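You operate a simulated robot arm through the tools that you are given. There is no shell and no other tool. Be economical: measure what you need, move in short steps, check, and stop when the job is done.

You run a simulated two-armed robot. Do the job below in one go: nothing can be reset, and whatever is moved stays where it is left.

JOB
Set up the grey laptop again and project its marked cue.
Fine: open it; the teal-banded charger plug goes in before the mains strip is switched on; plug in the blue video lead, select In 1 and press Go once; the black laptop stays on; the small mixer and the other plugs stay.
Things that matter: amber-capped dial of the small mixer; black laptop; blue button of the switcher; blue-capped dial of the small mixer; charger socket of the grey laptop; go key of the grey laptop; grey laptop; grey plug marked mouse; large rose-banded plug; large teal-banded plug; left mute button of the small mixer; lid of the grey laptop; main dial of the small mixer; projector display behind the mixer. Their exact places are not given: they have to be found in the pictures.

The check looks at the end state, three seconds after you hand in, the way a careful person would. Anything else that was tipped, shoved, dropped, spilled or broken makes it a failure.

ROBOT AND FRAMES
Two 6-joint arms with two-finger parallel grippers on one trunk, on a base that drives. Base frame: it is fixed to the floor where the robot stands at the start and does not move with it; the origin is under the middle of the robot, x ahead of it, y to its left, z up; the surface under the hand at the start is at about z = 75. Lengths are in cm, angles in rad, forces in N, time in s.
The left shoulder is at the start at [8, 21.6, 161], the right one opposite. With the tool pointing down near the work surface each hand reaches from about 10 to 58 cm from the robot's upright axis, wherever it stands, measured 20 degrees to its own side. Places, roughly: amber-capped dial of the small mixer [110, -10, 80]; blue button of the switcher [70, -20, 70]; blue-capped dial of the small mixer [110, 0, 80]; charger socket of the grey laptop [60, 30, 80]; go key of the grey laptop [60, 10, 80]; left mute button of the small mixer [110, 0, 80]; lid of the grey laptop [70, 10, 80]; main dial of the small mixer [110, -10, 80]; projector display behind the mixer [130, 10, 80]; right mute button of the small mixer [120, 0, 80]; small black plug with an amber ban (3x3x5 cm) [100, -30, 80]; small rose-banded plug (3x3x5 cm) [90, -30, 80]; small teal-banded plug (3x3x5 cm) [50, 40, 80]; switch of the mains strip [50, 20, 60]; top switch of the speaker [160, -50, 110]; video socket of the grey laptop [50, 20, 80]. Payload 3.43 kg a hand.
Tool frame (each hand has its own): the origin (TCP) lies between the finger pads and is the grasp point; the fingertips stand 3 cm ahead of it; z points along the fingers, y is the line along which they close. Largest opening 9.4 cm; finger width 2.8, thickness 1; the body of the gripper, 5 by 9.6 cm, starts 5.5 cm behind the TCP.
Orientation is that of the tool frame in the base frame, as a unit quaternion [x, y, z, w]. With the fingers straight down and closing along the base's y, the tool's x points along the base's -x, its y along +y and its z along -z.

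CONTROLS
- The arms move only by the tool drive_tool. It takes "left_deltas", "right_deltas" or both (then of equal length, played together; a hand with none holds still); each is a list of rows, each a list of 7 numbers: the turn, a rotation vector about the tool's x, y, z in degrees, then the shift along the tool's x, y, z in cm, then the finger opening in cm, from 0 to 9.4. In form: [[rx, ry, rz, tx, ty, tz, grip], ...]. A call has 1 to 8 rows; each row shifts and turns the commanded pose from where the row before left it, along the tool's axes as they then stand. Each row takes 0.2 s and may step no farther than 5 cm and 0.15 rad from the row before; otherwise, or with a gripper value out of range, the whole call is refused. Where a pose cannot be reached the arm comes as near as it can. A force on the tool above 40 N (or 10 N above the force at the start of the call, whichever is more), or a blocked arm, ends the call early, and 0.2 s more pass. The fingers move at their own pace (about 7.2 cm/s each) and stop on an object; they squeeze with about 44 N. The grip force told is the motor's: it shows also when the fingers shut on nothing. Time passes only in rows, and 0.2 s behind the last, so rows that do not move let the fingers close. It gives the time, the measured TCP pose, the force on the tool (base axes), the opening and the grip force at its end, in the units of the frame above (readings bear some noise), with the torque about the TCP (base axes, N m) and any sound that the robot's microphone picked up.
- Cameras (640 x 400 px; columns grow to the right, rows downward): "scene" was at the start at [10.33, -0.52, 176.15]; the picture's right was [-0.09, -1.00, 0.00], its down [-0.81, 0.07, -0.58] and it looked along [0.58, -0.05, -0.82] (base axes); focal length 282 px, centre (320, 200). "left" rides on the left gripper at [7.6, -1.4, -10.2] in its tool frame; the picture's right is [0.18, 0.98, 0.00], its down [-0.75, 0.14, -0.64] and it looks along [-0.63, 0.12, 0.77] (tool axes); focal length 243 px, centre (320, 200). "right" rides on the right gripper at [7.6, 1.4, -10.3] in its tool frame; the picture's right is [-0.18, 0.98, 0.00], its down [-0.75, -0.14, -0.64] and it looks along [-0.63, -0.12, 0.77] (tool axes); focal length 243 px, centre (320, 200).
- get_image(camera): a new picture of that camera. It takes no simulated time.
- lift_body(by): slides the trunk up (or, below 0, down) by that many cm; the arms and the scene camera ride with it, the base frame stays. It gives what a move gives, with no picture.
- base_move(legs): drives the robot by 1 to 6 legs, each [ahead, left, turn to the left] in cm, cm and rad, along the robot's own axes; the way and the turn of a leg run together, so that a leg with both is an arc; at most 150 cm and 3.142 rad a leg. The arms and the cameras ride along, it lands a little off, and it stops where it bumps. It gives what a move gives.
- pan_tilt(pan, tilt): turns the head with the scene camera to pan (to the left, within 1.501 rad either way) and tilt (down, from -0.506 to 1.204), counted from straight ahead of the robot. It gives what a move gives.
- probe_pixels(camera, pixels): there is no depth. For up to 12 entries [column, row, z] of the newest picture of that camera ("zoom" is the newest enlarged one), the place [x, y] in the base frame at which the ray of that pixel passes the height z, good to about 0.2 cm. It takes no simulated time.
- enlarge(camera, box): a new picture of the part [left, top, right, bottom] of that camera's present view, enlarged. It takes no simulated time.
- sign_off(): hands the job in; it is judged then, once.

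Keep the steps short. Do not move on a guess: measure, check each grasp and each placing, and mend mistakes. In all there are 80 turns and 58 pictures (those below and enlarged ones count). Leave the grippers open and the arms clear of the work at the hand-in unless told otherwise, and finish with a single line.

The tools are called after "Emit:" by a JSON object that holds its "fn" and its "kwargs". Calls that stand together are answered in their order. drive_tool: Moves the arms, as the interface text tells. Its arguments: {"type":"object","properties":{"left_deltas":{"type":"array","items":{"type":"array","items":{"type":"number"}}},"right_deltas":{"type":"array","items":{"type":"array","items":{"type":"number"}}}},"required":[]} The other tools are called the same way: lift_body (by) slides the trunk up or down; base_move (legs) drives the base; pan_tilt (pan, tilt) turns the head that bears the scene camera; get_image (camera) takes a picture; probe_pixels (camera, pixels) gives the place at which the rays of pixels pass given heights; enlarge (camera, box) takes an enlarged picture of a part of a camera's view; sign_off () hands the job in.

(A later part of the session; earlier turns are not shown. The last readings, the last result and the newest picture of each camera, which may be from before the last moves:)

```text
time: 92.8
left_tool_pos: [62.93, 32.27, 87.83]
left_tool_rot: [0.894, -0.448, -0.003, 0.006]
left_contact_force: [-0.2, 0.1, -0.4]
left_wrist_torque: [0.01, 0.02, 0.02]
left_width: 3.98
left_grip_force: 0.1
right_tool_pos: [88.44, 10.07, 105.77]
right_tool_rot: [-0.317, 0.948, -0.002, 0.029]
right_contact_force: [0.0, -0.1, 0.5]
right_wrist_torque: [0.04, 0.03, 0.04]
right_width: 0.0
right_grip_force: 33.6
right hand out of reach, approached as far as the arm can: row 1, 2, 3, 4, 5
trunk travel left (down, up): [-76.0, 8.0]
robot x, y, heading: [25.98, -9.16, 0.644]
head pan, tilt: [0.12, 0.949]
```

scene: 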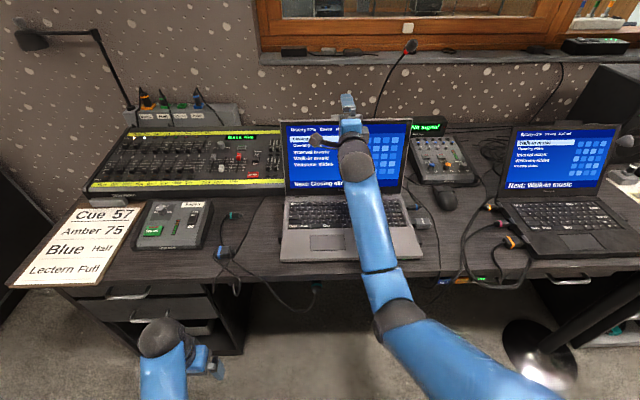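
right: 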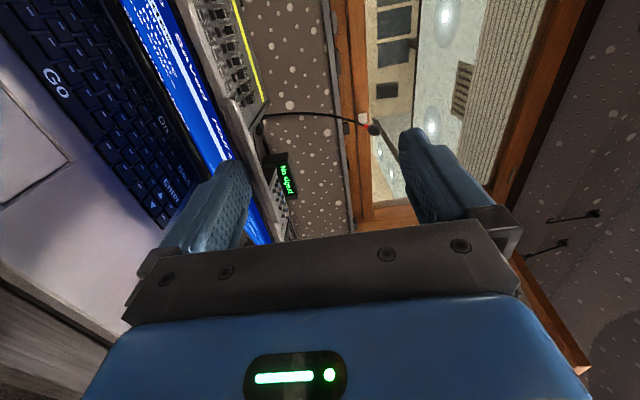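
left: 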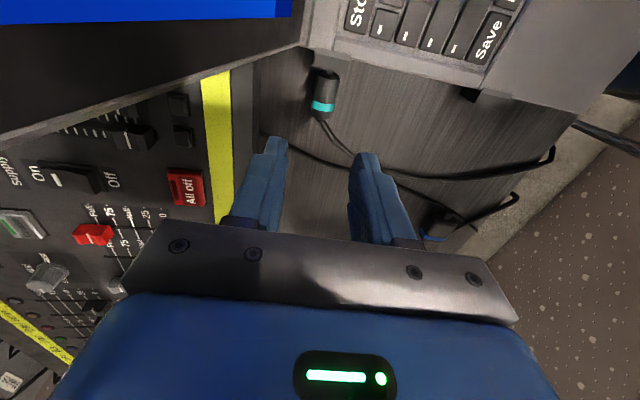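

The right arm strayed because that height is unreachable pointing down; no contact was felt. Raise the trunk 8 (clears the lid and resets the command), then bring the hand back in front of the lid.

Emit:
{"fn": "lift_body", "kwargs": {"by": 8}}

Emit:
{"fn": "drive_tool", "kwargs": {"right_deltas": [[0, -2, 0, 4, 0, 0.5, 0], [0, 0, 0, 4.5, 0, 0.5, 0], [0, 0, 0, 4, 0, 2.5, 0], [0, 0, 0, 4, 0, 3, 0], [0, 0, 0, 4, 0, 3, 0], [0, 0, 0, 4, 0, 3, 0], [0, 0, 0, 2, 0, 4, 0], [0, 0, 0, 0, 0, 0, 0]]}}

Emit:
{"fn": "pan_tilt", "kwargs": {"pan": -0.1, "tilt": 1.1}}

Emit:
{"fn": "get_image", "kwargs": {"camera": "scene"}}

```text
time: 94.0
left_tool_pos: [63.14, 32.33, 95.77]
left_tool_rot: [0.895, -0.446, -0.003, 0.006]
left_contact_force: [0.0, 0.7, -0.2]
left_wrist_torque: [0.0, -0.03, 0.01]
left_width: 4.04
left_grip_force: 0.0
right_tool_pos: [88.28, 10.07, 113.85]
right_tool_rot: [-0.318, 0.948, -0.001, 0.028]
right_contact_force: [-0.5, 0.4, 0.0]
right_wrist_torque: [-0.02, 0.02, 0.04]
right_width: 0.0
right_grip_force: 32.6
trunk travel left (down, up): [-84.0, 0.0]
robot x, y, heading: [25.83, -9.1, 0.646]
head pan, tilt: [0.12, 0.949]
```

```text
time: 95.8
left_tool_pos: [62.99, 32.28, 95.75]
left_tool_rot: [0.894, -0.448, -0.003, 0.006]
left_contact_force: [0.0, 0.3, 0.4]
left_wrist_torque: [-0.02, -0.02, -0.01]
left_width: 3.99
left_grip_force: 0.1
right_tool_pos: [69.69, -4.58, 93.09]
right_tool_rot: [-0.317, 0.947, 0.004, 0.045]
right_contact_force: [-0.3, 0.1, -0.3]
right_wrist_torque: [0.02, -0.01, -0.01]
right_width: 0.0
right_grip_force: 32.5
right hand out of reach, approached as far as the arm can: row 1, 2
trunk travel left (down, up): [-84.0, 0.0]
robot x, y, heading: [25.85, -9.47, 0.642]
head pan, tilt: [0.12, 0.949]
```

```text
time: 96.5
left_tool_pos: [62.95, 32.27, 95.75]
left_tool_rot: [0.894, -0.447, -0.003, 0.006]
left_contact_force: [0.2, -0.4, 0.2]
left_wrist_torque: [-0.02, 0.01, 0.03]
left_width: 4.0
left_grip_force: 0.0
right_tool_pos: [69.76, -4.67, 93.13]
right_tool_rot: [-0.317, 0.947, 0.004, 0.045]
right_contact_force: [-0.2, -0.5, -0.2]
right_wrist_torque: [0.02, 0.03, 0.02]
right_width: 0.0
right_grip_force: 33.0
trunk travel left (down, up): [-84.0, 0.0]
robot x, y, heading: [25.61, -9.91, 0.645]
head pan, tilt: [-0.099, 1.1]
```

```text
7 pictures are left
```

scene: 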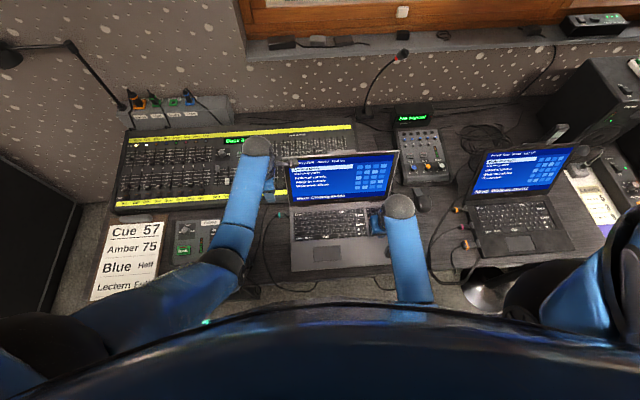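

Lid is fine. Likely cause of the slide: my finger edges met the socket box, so I'll regrip the plug further back. First the right hand presses the right palm rest lightly.

Emit:
{"fn": "drive_tool", "kwargs": {"right_deltas": [[0, 5, 0, 1.5, 1.3, 4, 0], [0, 0, 0, 1.5, 1.3, 4, 0], [0, 0, 0, 0, 0, 3, 0], [0, 0, 0, 0, 0, 1, 0], [0, 0, 0, 0, 0, 0, 0]], "left_deltas": [[0, 0, 0, 0.25, 0.12, 4, 4], [0, 0, 0, 0.25, 0.12, 4, 4], [0, 0, 0, 0, 0, 4, 4], [0, 0, 0, 0, 0, 0, 4], [0, 0, 0, 0, 0, 0, 4]]}}

```text
time: 97.7
left_tool_pos: [62.92, 31.76, 83.82]
left_tool_rot: [0.894, -0.448, -0.002, 0.007]
left_contact_force: [-0.2, 0.5, -1.3]
left_wrist_torque: [-0.02, 0.01, 0.0]
left_width: 4.0
left_grip_force: 0.1
right_tool_pos: [66.15, -4.25, 80.93]
right_tool_rot: [-0.318, 0.948, -0.009, 0.005]
right_contact_force: [-0.5, 1.1, 0.3]
right_wrist_torque: [0.01, -0.03, 0.0]
right_width: 0.0
right_grip_force: 33.5
trunk travel left (down, up): [-84.0, 0.0]
robot x, y, heading: [25.61, -9.24, 0.646]
head pan, tilt: [-0.099, 1.1]
```

Emit:
{"fn": "drive_tool", "kwargs": {"right_deltas": [[0, 0, 0, 0, 0, 0.5, 0], [0, 0, 0, 0, 0, 0.4, 0], [0, 0, 0, 0, 0, 0.2, 0], [0, 0, 0, 0, 0, 0.2, 0], [0, 0, 0, 0, 0, 0, 0]], "left_deltas": [[0, 0, 0, 0, 0, 2.5, 4], [0, 0, 0, 0, 0, 2.0, 4], [0, 0, 0, 0, 0, 0.8, 4], [0, 0, 0, 0, 0, 0, 4], [0, 0, 0, 0, 0, 0, 4]]}}

```text
time: 98.2
left_tool_pos: [62.59, 31.62, 81.72]
left_tool_rot: [0.894, -0.448, -0.002, 0.005]
left_contact_force: [-0.2, 0.2, 0.0]
left_wrist_torque: [0.01, 0.0, -0.03]
left_width: 3.99
left_grip_force: 0.1
left hand out of reach, approached as far as the arm can: row 1, 2
right_tool_pos: [65.99, -4.44, 80.88]
right_tool_rot: [-0.317, 0.948, -0.009, 0.005]
right_contact_force: [-7.1, -4.7, 23.9]
right_wrist_torque: [-0.14, 0.49, 0.08]
right_width: 0.0
right_grip_force: 32.6
trunk travel left (down, up): [-84.0, 0.0]
robot x, y, heading: [25.8, -9.33, 0.642]
head pan, tilt: [-0.099, 1.1]
stopped in row 2 (right hand): the force on the tool passed its limit at 44 N (the readings are from after the stop); the commanded pose is now the measured one
```

Left hand can't get low enough with the trunk fully up. I lift both hands, lower the trunk 8, and redo.

Emit:
{"fn": "drive_tool", "kwargs": {"right_deltas": [[0, 0, 0, 0, 0, -3, 0], [0, 0, 0, 0, 0, -5, 0], [0, 0, 0, 0, 0, -1, 0], [0, 0, 0, 0, 0, 0, 0]], "left_deltas": [[0, 0, 0, 0, 0, -3, 4], [0, 0, 0, 0, 0, -4, 4], [0, 0, 0, 0, 0, -1, 4], [0, 0, 0, 0, 0, 0, 4]]}}

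Emit:
{"fn": "lift_body", "kwargs": {"by": -8}}

```text
time: 99.2
left_tool_pos: [62.8, 31.64, 89.63]
left_tool_rot: [0.894, -0.448, -0.003, 0.007]
left_contact_force: [-0.1, 0.9, -0.4]
left_wrist_torque: [-0.04, 0.03, -0.01]
left_width: 4.01
left_grip_force: 0.1
right_tool_pos: [65.86, -4.27, 89.54]
right_tool_rot: [-0.317, 0.948, -0.01, 0.005]
right_contact_force: [0.2, -0.5, 0.5]
right_wrist_torque: [0.0, 0.0, 0.0]
right_width: 0.0
right_grip_force: 32.6
trunk travel left (down, up): [-84.0, 0.0]
robot x, y, heading: [25.65, -9.5, 0.642]
head pan, tilt: [-0.099, 1.1]
```

```text
time: 100.4
left_tool_pos: [62.8, 31.59, 81.6]
left_tool_rot: [0.895, -0.447, -0.004, 0.007]
left_contact_force: [0.9, 0.4, -0.7]
left_wrist_torque: [-0.02, 0.0, -0.02]
left_width: 4.0
left_grip_force: 0.0
right_tool_pos: [65.94, -4.19, 81.49]
right_tool_rot: [-0.317, 0.948, -0.01, 0.006]
right_contact_force: [0.7, -0.3, -0.4]
right_wrist_torque: [-0.03, -0.01, 0.0]
right_width: 0.02
right_grip_force: 33.0
trunk travel left (down, up): [-76.0, 8.0]
robot x, y, heading: [25.69, -9.29, 0.646]
head pan, tilt: [-0.099, 1.1]
```

Emit:
{"fn": "drive_tool", "kwargs": {"left_deltas": [[0, 0, 0, 0, -0.25, 1.6, 4], [0, 0, 0, 0, 0, 1.5, 4], [0, 0, 0, 0, 0, 0, 1], [0, 0, 0, 0, 0, 0, 1], [0, 0, 0, 0, 0, 0, 1]], "right_deltas": [[0, 0, 0, 0, 0, 0.4, 0], [0, 0, 0, 0, 0, 0.3, 0], [0, 0, 0, 0, 0, 0.2, 0], [0, 0, 0, 0, 0, 0, 0], [0, 0, 0, 0, 0, 0, 0]]}}

```text
time: 101.6
left_tool_pos: [62.83, 31.64, 78.55]
left_tool_rot: [0.894, -0.447, -0.002, 0.006]
left_contact_force: [2.3, 9.3, -11.7]
left_wrist_torque: [0.18, -0.09, 0.12]
left_width: 2.27
left_grip_force: 44.9
right_tool_pos: [65.81, -4.28, 80.76]
right_tool_rot: [-0.317, 0.948, -0.01, 0.006]
right_contact_force: [-1.8, -13.7, 36.9]
right_wrist_torque: [-0.52, 0.45, 0.24]
right_width: 0.0
right_grip_force: 32.9
trunk travel left (down, up): [-76.0, 8.0]
robot x, y, heading: [25.96, -9.54, 0.648]
head pan, tilt: [-0.099, 1.1]
```

Gripped further back, laptop pressed with 37 N. Push the plug right in small steps.

Emit:
{"fn": "drive_tool", "kwargs": {"left_deltas": [[0, 0, 0, 0.25, 0, 0, 1], [0, 0, 0, 0.25, 0, 0, 1], [0, 0, 0, 0.2, 0, 0, 1], [0, 0, 0, 0, 0, 0, 1]]}}

```text
time: 102.2
left_tool_pos: [62.99, 31.8, 78.48]
left_tool_rot: [0.894, -0.447, -0.004, 0.005]
left_contact_force: [0.1, 5.2, -1.1]
left_wrist_torque: [-0.85, -0.36, -0.25]
left_width: 2.25
left_grip_force: 44.4
right_tool_pos: [65.88, -4.35, 80.78]
right_tool_rot: [-0.317, 0.948, -0.012, 0.007]
right_contact_force: [-5.4, -1.2, 14.7]
right_wrist_torque: [-0.02, 0.37, -0.05]
right_width: 0.0
right_grip_force: 33.1
trunk travel left (down, up): [-76.0, 8.0]
robot x, y, heading: [25.8, -9.37, 0.641]
head pan, tilt: [-0.099, 1.1]
stopped in row 3 (right hand): the force on the tool passed its limit at 54 N (the readings are from after the stop); the commanded pose is now the measured one
```

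Strong resistance now. I check how deep it sits.

Emit:
{"fn": "enlarge", "kwargs": {"camera": "left", "box": [260, 60, 420, 200]}}

Emit:
{"fn": "probe_pixels", "kwargs": {"camera": "zoom", "pixels": [[320, 200, 77]]}}

```text
2.86 times, centred on (340, 130) of left
```

zoom: 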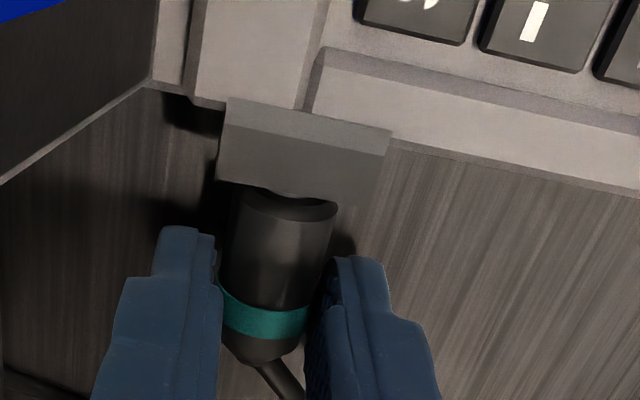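

```text
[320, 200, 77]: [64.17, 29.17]
```

Emit:
{"fn": "probe_pixels", "kwargs": {"camera": "zoom", "pixels": [[218, 182, 77.4], [375, 207, 77.4], [290, 192, 77.4], [285, 214, 77.2], [240, 195, 76.2], [338, 208, 76.2], [265, 320, 77.2], [262, 362, 76.2], [225, 100, 77.4], [390, 130, 77.4]]}}

```text
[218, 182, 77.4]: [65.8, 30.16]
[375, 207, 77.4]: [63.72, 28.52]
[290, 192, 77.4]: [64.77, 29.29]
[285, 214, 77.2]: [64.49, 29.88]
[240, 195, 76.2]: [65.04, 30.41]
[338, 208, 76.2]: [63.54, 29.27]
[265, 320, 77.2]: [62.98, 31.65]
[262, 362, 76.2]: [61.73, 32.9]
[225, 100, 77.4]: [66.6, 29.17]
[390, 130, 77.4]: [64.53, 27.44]
```

The tip is only ~0.55 cm in and jammed, with the socket having pushed it upward: plug sits low. Palm rest top is ≈77.8, so socket centre ≈76.4–76.5. Back 0.6, raise 0.25, push again.

Emit:
{"fn": "drive_tool", "kwargs": {"left_deltas": [[0, 0, 0, -0.6, 0, 0, 1], [0, 0, 0, 0, 0, -0.25, 1], [0, 0, 0, 0.3, 0, 0, 1], [0, 0, 0, 0.3, 0, 0, 1], [0, 0, 0, 0.3, 0, 0, 1], [0, 0, 0, 0.2, 0, 0, 1], [0, 0, 0, 0, 0, 0, 1]]}}

```text
time: 103.8
left_tool_pos: [62.91, 31.32, 78.84]
left_tool_rot: [0.895, -0.446, -0.005, 0.004]
left_contact_force: [-13.5, 16.2, 2.5]
left_wrist_torque: [-0.03, 0.0, -0.13]
left_width: 2.26
left_grip_force: 43.9
right_tool_pos: [66.0, -4.3, 80.84]
right_tool_rot: [-0.317, 0.948, -0.013, 0.008]
right_contact_force: [4.1, -7.8, 15.3]
right_wrist_torque: [-0.23, 0.11, 0.05]
right_width: 0.0
right_grip_force: 33.7
trunk travel left (down, up): [-76.0, 8.0]
robot x, y, heading: [26.0, -9.64, 0.648]
head pan, tilt: [-0.099, 1.1]
```

It went 0.35 deeper at 21 N. Push a little more.

Emit:
{"fn": "drive_tool", "kwargs": {"left_deltas": [[0, 0, 0, 0.2, 0, 0, 1], [0, 0, 0, 0.2, 0, 0, 1], [0, 0, 0, 0, 0, 0, 1]]}}

```text
time: 104.6
left_tool_pos: [63.49, 31.16, 78.85]
left_tool_rot: [0.895, -0.446, -0.005, 0.002]
left_contact_force: [-10.0, 33.0, 1.3]
left_wrist_torque: [0.66, 0.25, -0.31]
left_width: 2.25
left_grip_force: 44.1
right_tool_pos: [65.85, -4.38, 80.72]
right_tool_rot: [-0.318, 0.948, -0.013, 0.006]
right_contact_force: [6.9, -15.1, 22.3]
right_wrist_torque: [-0.49, 0.04, 0.14]
right_width: 0.0
right_grip_force: 33.2
trunk travel left (down, up): [-76.0, 8.0]
robot x, y, heading: [25.83, -9.15, 0.644]
head pan, tilt: [-0.099, 1.1]
```

34 N and the body should be flush. Release, lift, and look once; the right hand lifts too.

Emit:
{"fn": "drive_tool", "kwargs": {"left_deltas": [[0, 0, 0, -0.1, 0, 0, 4], [0, 0, 0, 0, 0, 0, 4], [0, 0, 0, 0, 0, 0, 4], [0, 0, 0, 0, 0, -4, 4], [0, 0, 0, -2.5, 2, -3, 4], [0, 0, 0, 0, 3, 0, 4], [0, 0, 0, 0, 0, 0, 4]], "right_deltas": [[0, 0, 0, 0, 0, -0.3, 0], [0, 0, 0, 0, 0, -3, 0], [0, 0, 0, 0, 0, -3, 0], [0, 0, 0, 0, 0, 0, 0], [0, 0, 0, 0, 0, 0, 0], [0, 0, 0, 0, 0, 0, 0], [0, 0, 0, 0, 0, 0, 0]]}}

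Emit:
{"fn": "enlarge", "kwargs": {"camera": "left", "box": [200, 10, 520, 210]}}

```text
time: 106.2
left_tool_pos: [58.25, 29.8, 85.7]
left_tool_rot: [0.895, -0.447, -0.005, 0.004]
left_contact_force: [0.4, -0.1, -0.2]
left_wrist_torque: [0.03, 0.0, 0.0]
left_width: 4.02
left_grip_force: 0.1
right_tool_pos: [65.85, -4.43, 86.87]
right_tool_rot: [-0.317, 0.948, -0.011, 0.005]
right_contact_force: [-0.2, 0.2, -0.6]
right_wrist_torque: [0.01, 0.04, 0.0]
right_width: 0.0
right_grip_force: 33.4
trunk travel left (down, up): [-76.0, 8.0]
robot x, y, heading: [25.9, -9.3, 0.646]
head pan, tilt: [-0.099, 1.1]
```

```text
2.00 times, centred on (360, 110) of left
```

zoom: 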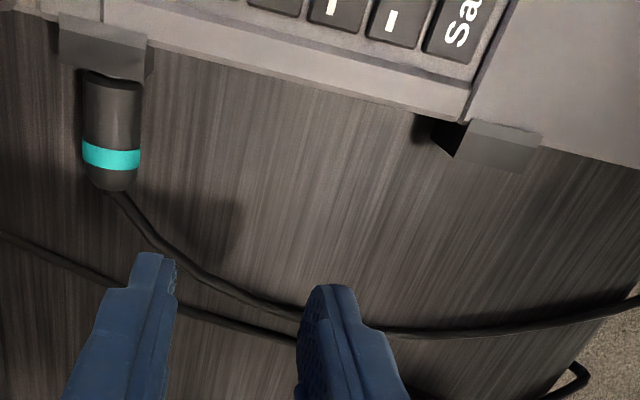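

Teal plug is now flush. Measure the video socket box from this view.

Emit:
{"fn": "probe_pixels", "kwargs": {"camera": "zoom", "pixels": [[456, 157, 77.6], [537, 176, 77.6], [470, 120, 77.6], [545, 135, 77.6], [62, 62, 77.6], [140, 82, 77.6], [456, 157, 77], [537, 176, 77]]}}

```text
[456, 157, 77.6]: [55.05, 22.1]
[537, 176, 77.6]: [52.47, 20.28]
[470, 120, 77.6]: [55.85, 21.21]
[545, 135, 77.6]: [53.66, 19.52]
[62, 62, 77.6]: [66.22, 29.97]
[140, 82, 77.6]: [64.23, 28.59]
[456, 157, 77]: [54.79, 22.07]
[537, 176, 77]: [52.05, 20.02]
```

Video socket centre n≈55.7, face l≈−15.3. Move the left hand over the blue plug (grasp point ≈(40.4, 31.9)), turn 5° to match it.

Emit:
{"fn": "drive_tool", "kwargs": {"left_deltas": [[0, 0, 0, -3.1, 3.25, -0.5, 5], [0, 0, 0, -3.1, 3.25, -0.5, 5], [0, 0, 0, -3.1, 3.25, 0, 5], [0, 0, 0, -3.1, 3.25, 0, 5], [0, 0, -5.2, 0, 0, 0, 5], [0, 0, 0, 0, 0, 0, 5]]}}

Emit:
{"fn": "get_image", "kwargs": {"camera": "left"}}

```text
time: 107.6
left_tool_pos: [40.43, 32.08, 87.01]
left_tool_rot: [0.914, -0.406, -0.005, 0.004]
left_contact_force: [-0.1, 0.0, -0.4]
left_wrist_torque: [-0.02, 0.0, 0.02]
left_width: 5.0
left_grip_force: 0.1
right_tool_pos: [65.86, -4.15, 86.95]
right_tool_rot: [-0.318, 0.948, -0.012, 0.006]
right_contact_force: [-0.7, -0.3, -0.3]
right_wrist_torque: [0.02, -0.01, 0.03]
right_width: 0.0
right_grip_force: 32.4
trunk travel left (down, up): [-76.0, 8.0]
robot x, y, heading: [25.86, -9.25, 0.641]
head pan, tilt: [-0.099, 1.1]
```

```text
4 pictures are left
```

left: 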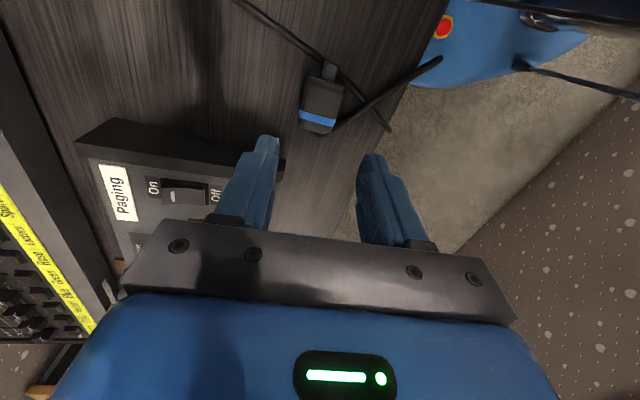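

Emit:
{"fn": "probe_pixels", "kwargs": {"camera": "left", "pixels": [[332, 60, 76.2], [327, 76, 77], [315, 131, 77], [299, 112, 77], [334, 125, 77], [309, 78, 77], [344, 85, 77], [385, 125, 75.4], [345, 125, 75.4]]}}

```text
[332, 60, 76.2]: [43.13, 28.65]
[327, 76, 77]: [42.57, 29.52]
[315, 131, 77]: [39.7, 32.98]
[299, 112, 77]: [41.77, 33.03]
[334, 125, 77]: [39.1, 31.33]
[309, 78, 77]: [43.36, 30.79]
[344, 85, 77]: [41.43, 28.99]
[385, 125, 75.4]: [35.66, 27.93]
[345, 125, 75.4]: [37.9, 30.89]
```

Blue plug axis matches; shift 0.44 along it, descend to 78.7 and close.

Emit:
{"fn": "drive_tool", "kwargs": {"left_deltas": [[0, 0, 0, 0.44, -0.05, 4, 5], [0, 0, 0, 0, 0, 3.3, 5], [0, 0, 0, 0, 0, 1, 5], [0, 0, 0, 0, 0, 0, 1], [0, 0, 0, 0, 0, 0, 1], [0, 0, 0, 0, 0, 0, 1], [0, 0, 0, 0, 0, 0, 1]]}}

```text
time: 109.2
left_tool_pos: [40.67, 31.63, 78.66]
left_tool_rot: [0.914, -0.406, -0.004, 0.005]
left_contact_force: [0.2, 0.3, -1.1]
left_wrist_torque: [0.01, 0.04, -0.01]
left_width: 3.43
left_grip_force: 43.9
right_tool_pos: [65.77, -4.24, 86.82]
right_tool_rot: [-0.317, 0.948, -0.012, 0.007]
right_contact_force: [-0.1, 0.2, 0.5]
right_wrist_torque: [-0.03, -0.01, -0.01]
right_width: 0.0
right_grip_force: 32.9
trunk travel left (down, up): [-76.0, 8.0]
robot x, y, heading: [25.84, -9.54, 0.641]
head pan, tilt: [-0.099, 1.1]
```

Gripped (3.43). Lift 3, turn to the laptop's angle, carry to in front of the video socket.

Emit:
{"fn": "drive_tool", "kwargs": {"left_deltas": [[0, 0, 0, 0, 0, -3, 1], [0, 0, 6.5, 0, 0, 0, 1], [0, 0, 0, 3.6, -1.5, 0, 1], [0, 0, 0, 3.6, -1.5, 0, 1], [0, 0, 0, 3.7, -1.44, 0, 1], [0, 0, 0, 0, 0, 0, 1]]}}

Emit:
{"fn": "enlarge", "kwargs": {"camera": "left", "box": [240, 30, 420, 180]}}

```text
time: 110.6
left_tool_pos: [50.58, 25.7, 81.54]
left_tool_rot: [0.889, -0.457, -0.004, 0.004]
left_contact_force: [0.0, -0.3, 0.4]
left_wrist_torque: [0.01, -0.04, 0.03]
left_width: 3.47
left_grip_force: 43.5
right_tool_pos: [65.78, -4.24, 86.94]
right_tool_rot: [-0.317, 0.948, -0.011, 0.005]
right_contact_force: [-0.1, -0.5, -0.4]
right_wrist_torque: [0.05, -0.02, 0.0]
right_width: 0.01
right_grip_force: 32.6
trunk travel left (down, up): [-76.0, 8.0]
robot x, y, heading: [25.99, -9.38, 0.65]
head pan, tilt: [-0.099, 1.1]
```

```text
2.67 times, centred on (330, 105) of left
```

zoom: 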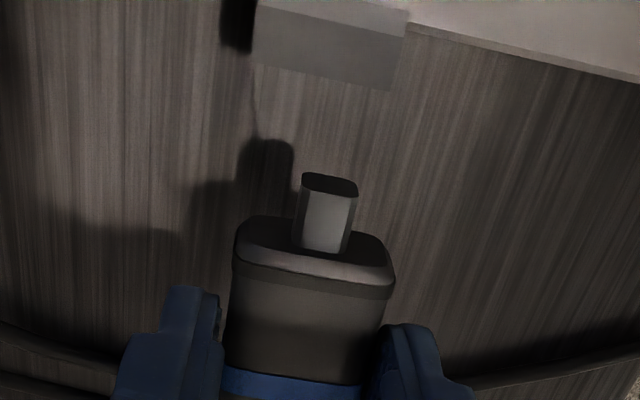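

Emit:
{"fn": "probe_pixels", "kwargs": {"camera": "zoom", "pixels": [[250, 62, 77.6], [390, 91, 77.6], [257, 5, 77.6], [408, 38, 77.6], [330, 180, 79.4], [302, 178, 79.4], [357, 186, 79.4], [250, 62, 77.2], [390, 91, 77.2], [238, 262, 79.2], [393, 290, 79.2]]}}

```text
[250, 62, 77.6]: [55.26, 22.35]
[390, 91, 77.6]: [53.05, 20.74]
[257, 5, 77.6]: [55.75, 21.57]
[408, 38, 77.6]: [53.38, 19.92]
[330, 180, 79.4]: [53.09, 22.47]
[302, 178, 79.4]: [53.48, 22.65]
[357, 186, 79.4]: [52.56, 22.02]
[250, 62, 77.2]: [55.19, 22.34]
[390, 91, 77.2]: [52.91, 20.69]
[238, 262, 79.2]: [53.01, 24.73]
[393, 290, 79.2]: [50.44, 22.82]
```

Shift 0.4 forward, lower to z≈79.0; right hand presses the palm rest again.

Emit:
{"fn": "drive_tool", "kwargs": {"left_deltas": [[0, 0, 0, 0, -0.42, 1.5, 1], [0, 0, 0, 0, 0, 1.04, 1], [0, 0, 0, 0, 0, 0, 1], [0, 0, 0, 0, 0, 0, 1], [0, 0, 0, 0, 0, 0, 1]], "right_deltas": [[0, 0, 0, 0, 0, 3, 0], [0, 0, 0, 0, 0, 2.6, 0], [0, 0, 0, 0, 0, 0.4, 0], [0, 0, 0, 0, 0, 0.2, 0], [0, 0, 0, 0, 0, 0, 0]]}}

Emit:
{"fn": "drive_tool", "kwargs": {"left_deltas": [[0, 0, 0, 0.6, 0, 0, 1], [0, 0, 0, 0.6, 0, 0, 1], [0, 0, 0, 0.4, 0, 0, 1], [0, 0, 0, 0.3, 0, 0, 1], [0, 0, 0, 0, 0, 0, 1]]}}

```text
time: 111.8
left_tool_pos: [50.73, 25.92, 79.04]
left_tool_rot: [0.889, -0.457, -0.005, 0.004]
left_contact_force: [-0.5, 0.3, -0.4]
left_wrist_torque: [0.01, 0.02, 0.0]
left_width: 3.48
left_grip_force: 44.0
right_tool_pos: [66.0, -4.28, 80.91]
right_tool_rot: [-0.318, 0.948, -0.013, 0.006]
right_contact_force: [-1.8, -0.9, 2.2]
right_wrist_torque: [0.01, 0.06, 0.01]
right_width: 0.01
right_grip_force: 33.0
trunk travel left (down, up): [-76.0, 8.0]
robot x, y, heading: [26.41, -9.45, 0.646]
head pan, tilt: [-0.099, 1.1]
```

```text
time: 113.0
left_tool_pos: [52.03, 24.28, 78.98]
left_tool_rot: [0.889, -0.457, -0.004, 0.005]
left_contact_force: [-0.2, -0.5, -0.6]
left_wrist_torque: [-0.01, 0.02, 0.01]
left_width: 3.46
left_grip_force: 44.1
right_tool_pos: [65.94, -4.36, 80.83]
right_tool_rot: [-0.317, 0.948, -0.012, 0.007]
right_contact_force: [-0.8, -0.4, 1.6]
right_wrist_torque: [-0.01, 0.06, 0.0]
right_width: 0.0
right_grip_force: 33.2
trunk travel left (down, up): [-76.0, 8.0]
robot x, y, heading: [25.58, -9.46, 0.649]
head pan, tilt: [-0.099, 1.1]
```

Tip has entered without resistance. Press the palm rest a bit more and push on.

Emit:
{"fn": "drive_tool", "kwargs": {"left_deltas": [[0, 0, 0, 0, 0, 0, 1], [0, 0, 0, 0.3, 0, 0, 1], [0, 0, 0, 0.3, 0, 0, 1], [0, 0, 0, 0.2, 0, 0, 1], [0, 0, 0, 0.2, 0, 0, 1], [0, 0, 0, 0, 0, 0, 1]], "right_deltas": [[0, 0, 0, 0, 0, 0.2, 0], [0, 0, 0, 0, 0, 0, 0], [0, 0, 0, 0, 0, 0, 0], [0, 0, 0, 0, 0, 0, 0], [0, 0, 0, 0, 0, 0, 0], [0, 0, 0, 0, 0, 0, 0]]}}

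```text
time: 114.1
left_tool_pos: [52.21, 23.93, 79.19]
left_tool_rot: [0.89, -0.456, -0.007, 0.002]
left_contact_force: [-2.7, 6.9, 3.5]
left_wrist_torque: [-0.52, -0.24, -0.15]
left_width: 3.46
left_grip_force: 44.0
right_tool_pos: [65.97, -4.32, 80.78]
right_tool_rot: [-0.317, 0.948, -0.013, 0.008]
right_contact_force: [-5.9, -1.2, 17.5]
right_wrist_torque: [-0.07, 0.4, -0.02]
right_width: 0.05
right_grip_force: 32.9
trunk travel left (down, up): [-76.0, 8.0]
robot x, y, heading: [25.57, -9.51, 0.641]
head pan, tilt: [-0.099, 1.1]
stopped in row 5 (right hand): the force on the tool passed its limit at 41 N (the readings are from after the stop); the commanded pose is now the measured one
```

Pushed up again (z 79.19), so the plug wants to be higher. Back 0.4, raise 0.15, push again.

Emit:
{"fn": "drive_tool", "kwargs": {"left_deltas": [[0, 0, 0, -0.4, 0, 0, 1], [0, 0, 0, 0, 0, -0.12, 1], [0, 0, 0, 0.3, 0, 0, 1], [0, 0, 0, 0.3, 0, 0, 1], [0, 0, 0, 0.2, 0, 0, 1], [0, 0, 0, 0.2, 0, 0, 1], [0, 0, 0, 0, 0, 0, 1]]}}

```text
time: 115.7
left_tool_pos: [52.3, 23.36, 79.24]
left_tool_rot: [0.89, -0.456, -0.009, 0.001]
left_contact_force: [-15.6, 27.2, -6.1]
left_wrist_torque: [0.61, 0.3, 0.24]
left_width: 3.49
left_grip_force: 44.0
right_tool_pos: [65.97, -4.33, 80.78]
right_tool_rot: [-0.317, 0.948, -0.014, 0.009]
right_contact_force: [3.0, -15.3, 27.1]
right_wrist_torque: [-0.48, 0.23, 0.12]
right_width: 0.0
right_grip_force: 33.4
trunk travel left (down, up): [-76.0, 8.0]
robot x, y, heading: [25.98, -9.83, 0.646]
head pan, tilt: [-0.099, 1.1]
```

Depth ≈1.25 with 31 N. One more small push.

Emit:
{"fn": "drive_tool", "kwargs": {"left_deltas": [[0, 0, 0, 0.15, 0, 0, 1], [0, 0, 0, 0.1, 0, 0, 1], [0, 0, 0, 0, 0, 0, 1]]}}

```text
time: 116.5
left_tool_pos: [52.55, 23.29, 79.28]
left_tool_rot: [0.89, -0.457, -0.008, 0.002]
left_contact_force: [-20.7, 23.0, 4.7]
left_wrist_torque: [0.57, 0.46, 0.18]
left_width: 3.46
left_grip_force: 44.5
right_tool_pos: [65.94, -4.23, 80.82]
right_tool_rot: [-0.317, 0.948, -0.013, 0.008]
right_contact_force: [6.9, -9.5, 18.0]
right_wrist_torque: [-0.31, 0.02, 0.19]
right_width: 0.0
right_grip_force: 33.5
trunk travel left (down, up): [-76.0, 8.0]
robot x, y, heading: [25.63, -9.41, 0.645]
head pan, tilt: [-0.099, 1.1]
```

Resistance is steady at 31 N: seated as with teal. Release and retract both hands upward.

Emit:
{"fn": "drive_tool", "kwargs": {"left_deltas": [[0, 0, 0, -0.1, 0, 0, 5.5], [0, 0, 0, 0, 0, 0, 5.5], [0, 0, 0, 0, 0, 0, 5.5], [0, 0, 0, 0, 0, -4, 5.5], [0, 0, 0, 0, 0, -4.5, 5.5], [0, 0, 0, -4, 0, -2.5, 5.5], [0, 0, 0, -4, 0, 0, 5.5], [0, 0, 0, -4, 0, 0, 5.5]], "right_deltas": [[0, 0, 0, 0, 0, -1, 0], [0, 0, 0, 0, 0, -4, 0], [0, 0, 0, 0, 0, -3, 0], [0, 0, 0, 0, 0, -2, 0], [0, 0, 0, 0, -4, 0, 0], [0, 0, 0, 0, -4, 0, 0], [0, 0, 0, 0, 0, 0, 0], [0, 0, 0, 0, 0, 0, 0]]}}

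Emit:
{"fn": "base_move", "kwargs": {"legs": [[-28, 0, 0]]}}

Emit:
{"fn": "lift_body", "kwargs": {"by": -40}}

```text
time: 118.3
left_tool_pos: [45.74, 32.95, 90.54]
left_tool_rot: [0.89, -0.456, -0.007, 0.002]
left_contact_force: [-0.5, 0.2, -0.1]
left_wrist_torque: [-0.02, 0.01, 0.0]
left_width: 5.48
left_grip_force: 0.0
right_tool_pos: [70.75, -10.59, 91.09]
right_tool_rot: [-0.318, 0.948, -0.014, 0.007]
right_contact_force: [-0.2, 0.5, 0.5]
right_wrist_torque: [0.03, -0.03, 0.01]
right_width: 0.0
right_grip_force: 32.7
trunk travel left (down, up): [-76.0, 8.0]
robot x, y, heading: [25.82, -9.43, 0.646]
head pan, tilt: [-0.099, 1.1]
```

```text
time: 120.3
left_tool_pos: [23.35, 16.21, 90.4]
left_tool_rot: [0.891, -0.455, -0.008, 0.004]
left_contact_force: [0.3, 0.8, -0.1]
left_wrist_torque: [0.01, -0.01, -0.01]
left_width: 5.5
left_grip_force: 0.1
right_tool_pos: [48.54, -27.42, 90.98]
right_tool_rot: [-0.318, 0.948, -0.013, 0.006]
right_contact_force: [-0.2, -0.2, 0.0]
right_wrist_torque: [0.02, 0.01, 0.03]
right_width: 0.0
right_grip_force: 32.8
trunk travel left (down, up): [-76.0, 8.0]
robot x, y, heading: [3.25, -26.54, 0.644]
head pan, tilt: [-0.099, 1.1]
```

```text
time: 124.1
left_tool_pos: [23.19, 16.07, 50.37]
left_tool_rot: [0.891, -0.454, -0.007, 0.002]
left_contact_force: [0.6, 0.8, -0.4]
left_wrist_torque: [-0.02, 0.02, -0.04]
left_width: 5.49
left_grip_force: 0.1
right_tool_pos: [48.39, -27.46, 50.97]
right_tool_rot: [-0.318, 0.948, -0.013, 0.007]
right_contact_force: [0.4, 0.1, 1.0]
right_wrist_torque: [0.02, -0.02, 0.0]
right_width: 0.0
right_grip_force: 33.1
trunk travel left (down, up): [-36.0, 48.0]
robot x, y, heading: [3.55, -26.18, 0.646]
head pan, tilt: [-0.099, 1.1]
```

Now a low front view for switch, switcher and keys: lower trunk 12 more, aim the head, enlarge the working area.

Emit:
{"fn": "lift_body", "kwargs": {"by": -12}}

Emit:
{"fn": "pan_tilt", "kwargs": {"pan": 0.0, "tilt": 0.7}}

Emit:
{"fn": "enlarge", "kwargs": {"camera": "scene", "box": [240, 105, 488, 260]}}

```text
time: 125.6
left_tool_pos: [23.36, 15.96, 38.59]
left_tool_rot: [0.891, -0.455, -0.007, 0.002]
left_contact_force: [-0.5, -0.5, 0.3]
left_wrist_torque: [0.01, 0.02, 0.01]
left_width: 5.47
left_grip_force: 0.1
right_tool_pos: [48.44, -27.51, 38.95]
right_tool_rot: [-0.318, 0.948, -0.014, 0.006]
right_contact_force: [-0.3, 0.3, 0.2]
right_wrist_torque: [0.0, 0.02, 0.0]
right_width: 0.02
right_grip_force: 32.9
trunk travel left (down, up): [-24.0, 60.0]
robot x, y, heading: [3.29, -26.01, 0.65]
head pan, tilt: [-0.099, 1.1]
```

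```text
time: 126.5
left_tool_pos: [23.21, 16.01, 38.41]
left_tool_rot: [0.89, -0.455, -0.007, 0.003]
left_contact_force: [-0.4, 0.5, 0.6]
left_wrist_torque: [0.01, -0.02, 0.0]
left_width: 5.49
left_grip_force: 0.1
right_tool_pos: [48.48, -27.4, 39.03]
right_tool_rot: [-0.319, 0.948, -0.014, 0.007]
right_contact_force: [-0.4, -0.1, 0.3]
right_wrist_torque: [-0.01, 0.0, 0.05]
right_width: 0.0
right_grip_force: 32.8
trunk travel left (down, up): [-24.0, 60.0]
robot x, y, heading: [3.03, -26.47, 0.65]
head pan, tilt: [0.0, 0.7]
```

```text
2.58 times, centred on (364, 182) of scene
```

zoom: 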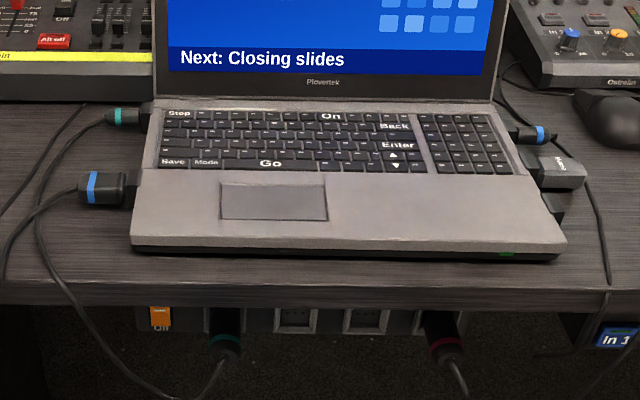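

Both plugs are in place. Measure switch (160,316), In 1 (617,338) and Go (268,163).

Emit:
{"fn": "probe_pixels", "kwargs": {"camera": "zoom", "pixels": [[160, 316, 62], [160, 316, 64], [160, 316, 66], [617, 338, 66], [617, 338, 68], [617, 338, 70], [617, 338, 72], [268, 163, 78], [225, 163, 78], [308, 164, 78], [300, 285, 75], [610, 320, 70]]}}

```text
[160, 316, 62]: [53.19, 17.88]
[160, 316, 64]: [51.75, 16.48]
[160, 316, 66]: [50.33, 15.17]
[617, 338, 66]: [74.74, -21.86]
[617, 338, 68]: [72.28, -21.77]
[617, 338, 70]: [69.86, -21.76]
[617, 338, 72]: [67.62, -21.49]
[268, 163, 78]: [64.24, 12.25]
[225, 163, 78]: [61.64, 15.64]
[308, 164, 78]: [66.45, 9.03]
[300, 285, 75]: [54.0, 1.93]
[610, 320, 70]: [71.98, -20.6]
```

Go is at (64.2, 12.3). Switch ≈ n 51.5, l −17.7, z ≈64 (On half above). In 1 lies on a ray through n 44.8, z 68, l −60.8. I bring the right hand up in front of the switcher and turn it level.

Emit:
{"fn": "drive_tool", "kwargs": {"right_deltas": [[0, 0, 0, -1.7, -1.4, -3.9, 0], [0, 0, 0, -1.7, -1.4, -3.9, 0], [0, 0, 0, -1.7, -1.4, -3.9, 0], [0, 0, 0, -1.7, -1.4, -3.9, 0], [0, 0, 0, -1.7, -1.4, -3.9, 0], [0, 0, 0, -1.7, -1.4, -3.9, 0], [0, 0, 0, -1.7, -1.4, -3.9, 0], [0, 0, 0, 0, 0, 0, 0]]}}

Emit:
{"fn": "drive_tool", "kwargs": {"right_deltas": [[-4.62, -4.62, 4.62, 0, 0, 0, 0], [-4.62, -4.62, 4.62, 0, 0, 0, 0], [-4.62, -4.62, 4.62, 0, 0, 0, 0], [-4.62, -4.62, 4.62, 0, 0, 0, 0], [-4.62, -4.62, 4.62, 0, 0, 0, 0], [-4.62, -4.62, 4.62, 0, 0, 0, 0], [-4.62, -4.62, 4.62, 0, 0, 0, 0], [-4.62, -4.62, 4.62, 0, 0, 0, 0]]}}

Emit:
{"fn": "drive_tool", "kwargs": {"right_deltas": [[-4.62, -4.62, 4.62, 0, 0, 0, 0], [-4.62, -4.62, 4.62, 0, 0, 0, 0], [-4.62, -4.62, 4.62, 0, 0, 0, 0], [-4.62, -4.62, 4.62, 0, 0, 0, 0], [-4.62, -4.62, 4.62, 0, 0, 0, 0], [-4.62, -4.62, 4.62, 0, 0, 0, 0], [-4.62, -4.62, 4.62, 0, 0, 0, 0], [0, 0, 0, 0, 0, 0, 0]]}}

```text
time: 128.3
left_tool_pos: [23.29, 16.02, 38.46]
left_tool_rot: [0.89, -0.455, -0.007, 0.003]
left_contact_force: [-0.2, 0.4, -0.5]
left_wrist_torque: [0.0, 0.02, 0.02]
left_width: 5.5
left_grip_force: 0.1
right_tool_pos: [67.34, -26.72, 48.16]
right_tool_rot: [-0.319, 0.948, -0.014, 0.009]
right_contact_force: [-0.3, 0.1, -0.6]
right_wrist_torque: [0.01, 0.0, 0.02]
right_width: 0.0
right_grip_force: 33.2
right hand out of reach, approached as far as the arm can: row 2, 3, 4, 5, 6, 7
trunk travel left (down, up): [-24.0, 60.0]
robot x, y, heading: [3.37, -26.58, 0.646]
head pan, tilt: [0.0, 0.7]
```

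```text
time: 130.1
left_tool_pos: [23.23, 16.01, 38.49]
left_tool_rot: [0.89, -0.455, -0.008, 0.002]
left_contact_force: [0.5, 0.3, 0.0]
left_wrist_torque: [0.0, -0.03, -0.01]
left_width: 5.52
left_grip_force: 0.2
right_tool_pos: [67.31, -26.83, 48.04]
right_tool_rot: [0.014, 0.903, 0.379, 0.204]
right_contact_force: [-0.5, -0.1, 0.5]
right_wrist_torque: [-0.03, -0.02, -0.02]
right_width: 0.0
right_grip_force: 33.6
trunk travel left (down, up): [-24.0, 60.0]
robot x, y, heading: [3.4, -26.34, 0.652]
head pan, tilt: [0.0, 0.7]
```

```text
time: 131.9
left_tool_pos: [23.39, 15.98, 38.47]
left_tool_rot: [0.891, -0.455, -0.007, 0.002]
left_contact_force: [-0.5, 0.1, -0.3]
left_wrist_torque: [0.02, -0.02, 0.02]
left_width: 5.49
left_grip_force: 0.0
right_tool_pos: [67.24, -26.77, 47.88]
right_tool_rot: [0.305, 0.635, 0.63, 0.326]
right_contact_force: [-1.2, -0.1, 0.5]
right_wrist_torque: [0.01, 0.01, -0.03]
right_width: 0.0
right_grip_force: 33.0
trunk travel left (down, up): [-24.0, 60.0]
robot x, y, heading: [3.22, -26.33, 0.645]
head pan, tilt: [0.0, 0.7]
```

Level now at n 37.7, l −61.8, z 47.9. Raise to z≈67.8 in front of the switcher (kept 2 cm back).

Emit:
{"fn": "drive_tool", "kwargs": {"right_deltas": [[0, 0, 0, 0.7, 3, -2, 0], [0, 0, 0, 0, 4.5, 0, 0], [0, 0, 0, 0, 4.5, 0, 0], [0, 0, 0, 0, 4.5, 0, 0], [0, 0, 0, 0, 3.4, 0, 0], [0, 0, 0, 0, 0, 0, 0]]}}

```text
time: 133.3
left_tool_pos: [23.31, 16.13, 38.41]
left_tool_rot: [0.89, -0.455, -0.007, 0.003]
left_contact_force: [-0.6, 0.4, 0.1]
left_wrist_torque: [0.01, 0.0, -0.02]
left_width: 5.48
left_grip_force: 0.1
right_tool_pos: [64.87, -26.91, 67.78]
right_tool_rot: [0.304, 0.636, 0.63, 0.325]
right_contact_force: [-0.3, -0.6, -0.1]
right_wrist_torque: [0.03, -0.03, 0.0]
right_width: 0.0
right_grip_force: 32.8
trunk travel left (down, up): [-24.0, 60.0]
robot x, y, heading: [3.46, -26.37, 0.651]
head pan, tilt: [0.0, 0.7]
```

Emit:
{"fn": "drive_tool", "kwargs": {"right_deltas": [[0, 0, 0, -0.5, 0, 2, 0], [0, 0, 0, 0, 0, 2, 0], [0, 0, 0, 0, 0, 0.6, 0], [0, 0, 0, 0, 0, 0.6, 0], [0, 0, 0, 0, 0, 0.5, 0], [0, 0, 0, 0, 0, 0.5, 0], [0, 0, 0, 0, 0, 0, 0]]}}

```text
time: 134.9
left_tool_pos: [23.27, 16.0, 38.51]
left_tool_rot: [0.89, -0.456, -0.007, 0.002]
left_contact_force: [-0.3, 0.7, 0.3]
left_wrist_torque: [0.0, -0.01, -0.03]
left_width: 5.5
left_grip_force: 0.2
right_tool_pos: [70.01, -23.74, 67.82]
right_tool_rot: [0.305, 0.636, 0.63, 0.326]
right_contact_force: [-8.6, -4.4, -2.3]
right_wrist_torque: [-0.02, 0.12, -0.04]
right_width: 0.0
right_grip_force: 33.1
trunk travel left (down, up): [-24.0, 60.0]
robot x, y, heading: [3.4, -26.44, 0.645]
head pan, tilt: [0.0, 0.7]
heard: click
```

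A click: In 1 pressed once. Retract the right hand, tuck the left, then shift the base left 14 cm.

Emit:
{"fn": "drive_tool", "kwargs": {"right_deltas": [[0, 0, 0, 0, 0, -4, 0], [0, 0, 0, 0, 0, -4, 0], [0, 0, 0, 0, 0, 0, 0]], "left_deltas": [[0, 0, 0, 0, 3, 0, 5.5], [0, 0, 0, 0, 3, 0, 5.5], [0, 0, 0, 0, 0, 0, 5.5]]}}

Emit:
{"fn": "base_move", "kwargs": {"legs": [[0, 14, 0]]}}

```text
time: 135.7
left_tool_pos: [18.29, 12.46, 38.42]
left_tool_rot: [0.891, -0.455, -0.007, 0.003]
left_contact_force: [0.1, 0.4, 0.1]
left_wrist_torque: [0.0, 0.01, -0.03]
left_width: 5.49
left_grip_force: 0.0
right_tool_pos: [63.62, -28.37, 67.73]
right_tool_rot: [0.304, 0.636, 0.631, 0.325]
right_contact_force: [0.2, -1.0, -0.5]
right_wrist_torque: [-0.04, -0.01, 0.01]
right_width: 0.02
right_grip_force: 33.1
trunk travel left (down, up): [-24.0, 60.0]
robot x, y, heading: [3.0, -26.29, 0.648]
head pan, tilt: [0.0, 0.7]
```

```text
time: 137.0
left_tool_pos: [9.83, 23.72, 38.46]
left_tool_rot: [0.89, -0.455, -0.007, 0.002]
left_contact_force: [-0.6, 0.6, 0.1]
left_wrist_torque: [-0.01, -0.02, 0.0]
left_width: 5.51
left_grip_force: 0.1
right_tool_pos: [55.23, -17.17, 67.93]
right_tool_rot: [0.304, 0.635, 0.63, 0.327]
right_contact_force: [-0.3, -0.2, -0.3]
right_wrist_torque: [-0.03, 0.0, -0.01]
right_width: 0.0
right_grip_force: 33.2
trunk travel left (down, up): [-24.0, 60.0]
robot x, y, heading: [-5.12, -15.31, 0.65]
head pan, tilt: [0.0, 0.7]
```

Slide the hand left along the front to the switch column at z≈65.9.

Emit:
{"fn": "drive_tool", "kwargs": {"right_deltas": [[0, 0, 0, 4.85, 0, 0, 0], [0, 0, 0, 4.85, 0, 0, 0], [0, 0, 0, 4.85, 0, 0, 0], [0, 0, 0, 4.85, 0, 0, 0], [0, 0, 0, 4.85, 0, 0, 0], [0, 0, 0, 4.85, 0, 0, 0], [0, 0, 0, 0, -2, 0, 0], [0, 0, 0, 0, 0, 0, 0]]}}

```text
time: 138.8
left_tool_pos: [9.9, 23.61, 38.38]
left_tool_rot: [0.89, -0.455, -0.008, 0.002]
left_contact_force: [-0.1, -0.9, 0.4]
left_wrist_torque: [-0.01, 0.0, 0.0]
left_width: 5.49
left_grip_force: 0.0
right_tool_pos: [37.67, 5.9, 64.79]
right_tool_rot: [0.305, 0.635, 0.631, 0.325]
right_contact_force: [-0.7, 0.1, 0.1]
right_wrist_torque: [0.0, 0.0, -0.02]
right_width: 0.0
right_grip_force: 32.9
trunk travel left (down, up): [-24.0, 60.0]
robot x, y, heading: [-5.0, -15.38, 0.646]
head pan, tilt: [0.0, 0.7]
5 turns are left
```

Five turns left, so I batch. Press the On half now: advance to contact at z≈65.9.

Emit:
{"fn": "drive_tool", "kwargs": {"right_deltas": [[0, 0, 0, 0.1, 1.0, 4.5, 0], [0, 0, 0, 0, 0, 4.5, 0], [0, 0, 0, 0, 0, 3, 0], [0, 0, 0, 0, 0, 0.8, 0], [0, 0, 0, 0, 0, 0.8, 0], [0, 0, 0, 0, 0, 0.8, 0], [0, 0, 0, 0, 0, 0.8, 0], [0, 0, 0, 0, 0, 0.8, 0]]}}

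```text
time: 140.4
left_tool_pos: [9.88, 23.54, 38.45]
left_tool_rot: [0.891, -0.455, -0.007, 0.003]
left_contact_force: [0.5, -0.8, -0.4]
left_wrist_torque: [0.0, 0.02, -0.01]
left_width: 5.51
left_grip_force: 0.1
right_tool_pos: [49.2, 15.1, 66.06]
right_tool_rot: [0.304, 0.636, 0.63, 0.325]
right_contact_force: [-14.6, -10.6, 3.7]
right_wrist_torque: [-0.09, 0.02, -0.23]
right_width: 0.0
right_grip_force: 33.3
trunk travel left (down, up): [-24.0, 60.0]
robot x, y, heading: [-5.33, -15.15, 0.648]
head pan, tilt: [0.0, 0.7]
stopped in row 8 (right hand): the force on the tool passed its limit at 45 N (the readings are from after the stop); the commanded pose is now the measured one
4 turns are left
```

No click: the 2 cm wide closed tip was likely stopped by the panel above the rocker. I'll back off and use only the upper finger (jaws wide, lower finger under the strip) at z≈65.3.

Emit:
{"fn": "drive_tool", "kwargs": {"right_deltas": [[0, 0, 0, 0, 0, -4, 3], [0, 0, 0, 0, -4.9, 0, 9.4], [0, 0, 0, 0, -0.95, 0, 9.4], [0, 0, 0, -0.2, 0, 0, 9.4], [0, 0, 0, 0, 0, 3, 9.4], [0, 0, 0, 0, 0, 0.9, 9.4], [0, 0, 0, 0, 0, 0.7, 9.4], [0, 0, 0, 0, 0, 0.6, 9.4]]}}

```text
time: 142.0
left_tool_pos: [9.94, 23.32, 38.53]
left_tool_rot: [0.89, -0.456, -0.007, 0.002]
left_contact_force: [0.5, 0.6, 0.2]
left_wrist_torque: [0.01, -0.03, -0.04]
left_width: 5.51
left_grip_force: 0.1
right_tool_pos: [49.54, 14.61, 60.23]
right_tool_rot: [0.303, 0.637, 0.63, 0.324]
right_contact_force: [-15.9, -13.6, 4.1]
right_wrist_torque: [0.77, -0.79, -0.23]
right_width: 9.4
right_grip_force: 0.1
trunk travel left (down, up): [-24.0, 60.0]
robot x, y, heading: [-5.26, -15.37, 0.644]
head pan, tilt: [0.0, 0.7]
stopped in row 7 (right hand): the force on the tool passed its limit at 50 N (the readings are from after the stop); the commanded pose is now the measured one
3 turns are left
```

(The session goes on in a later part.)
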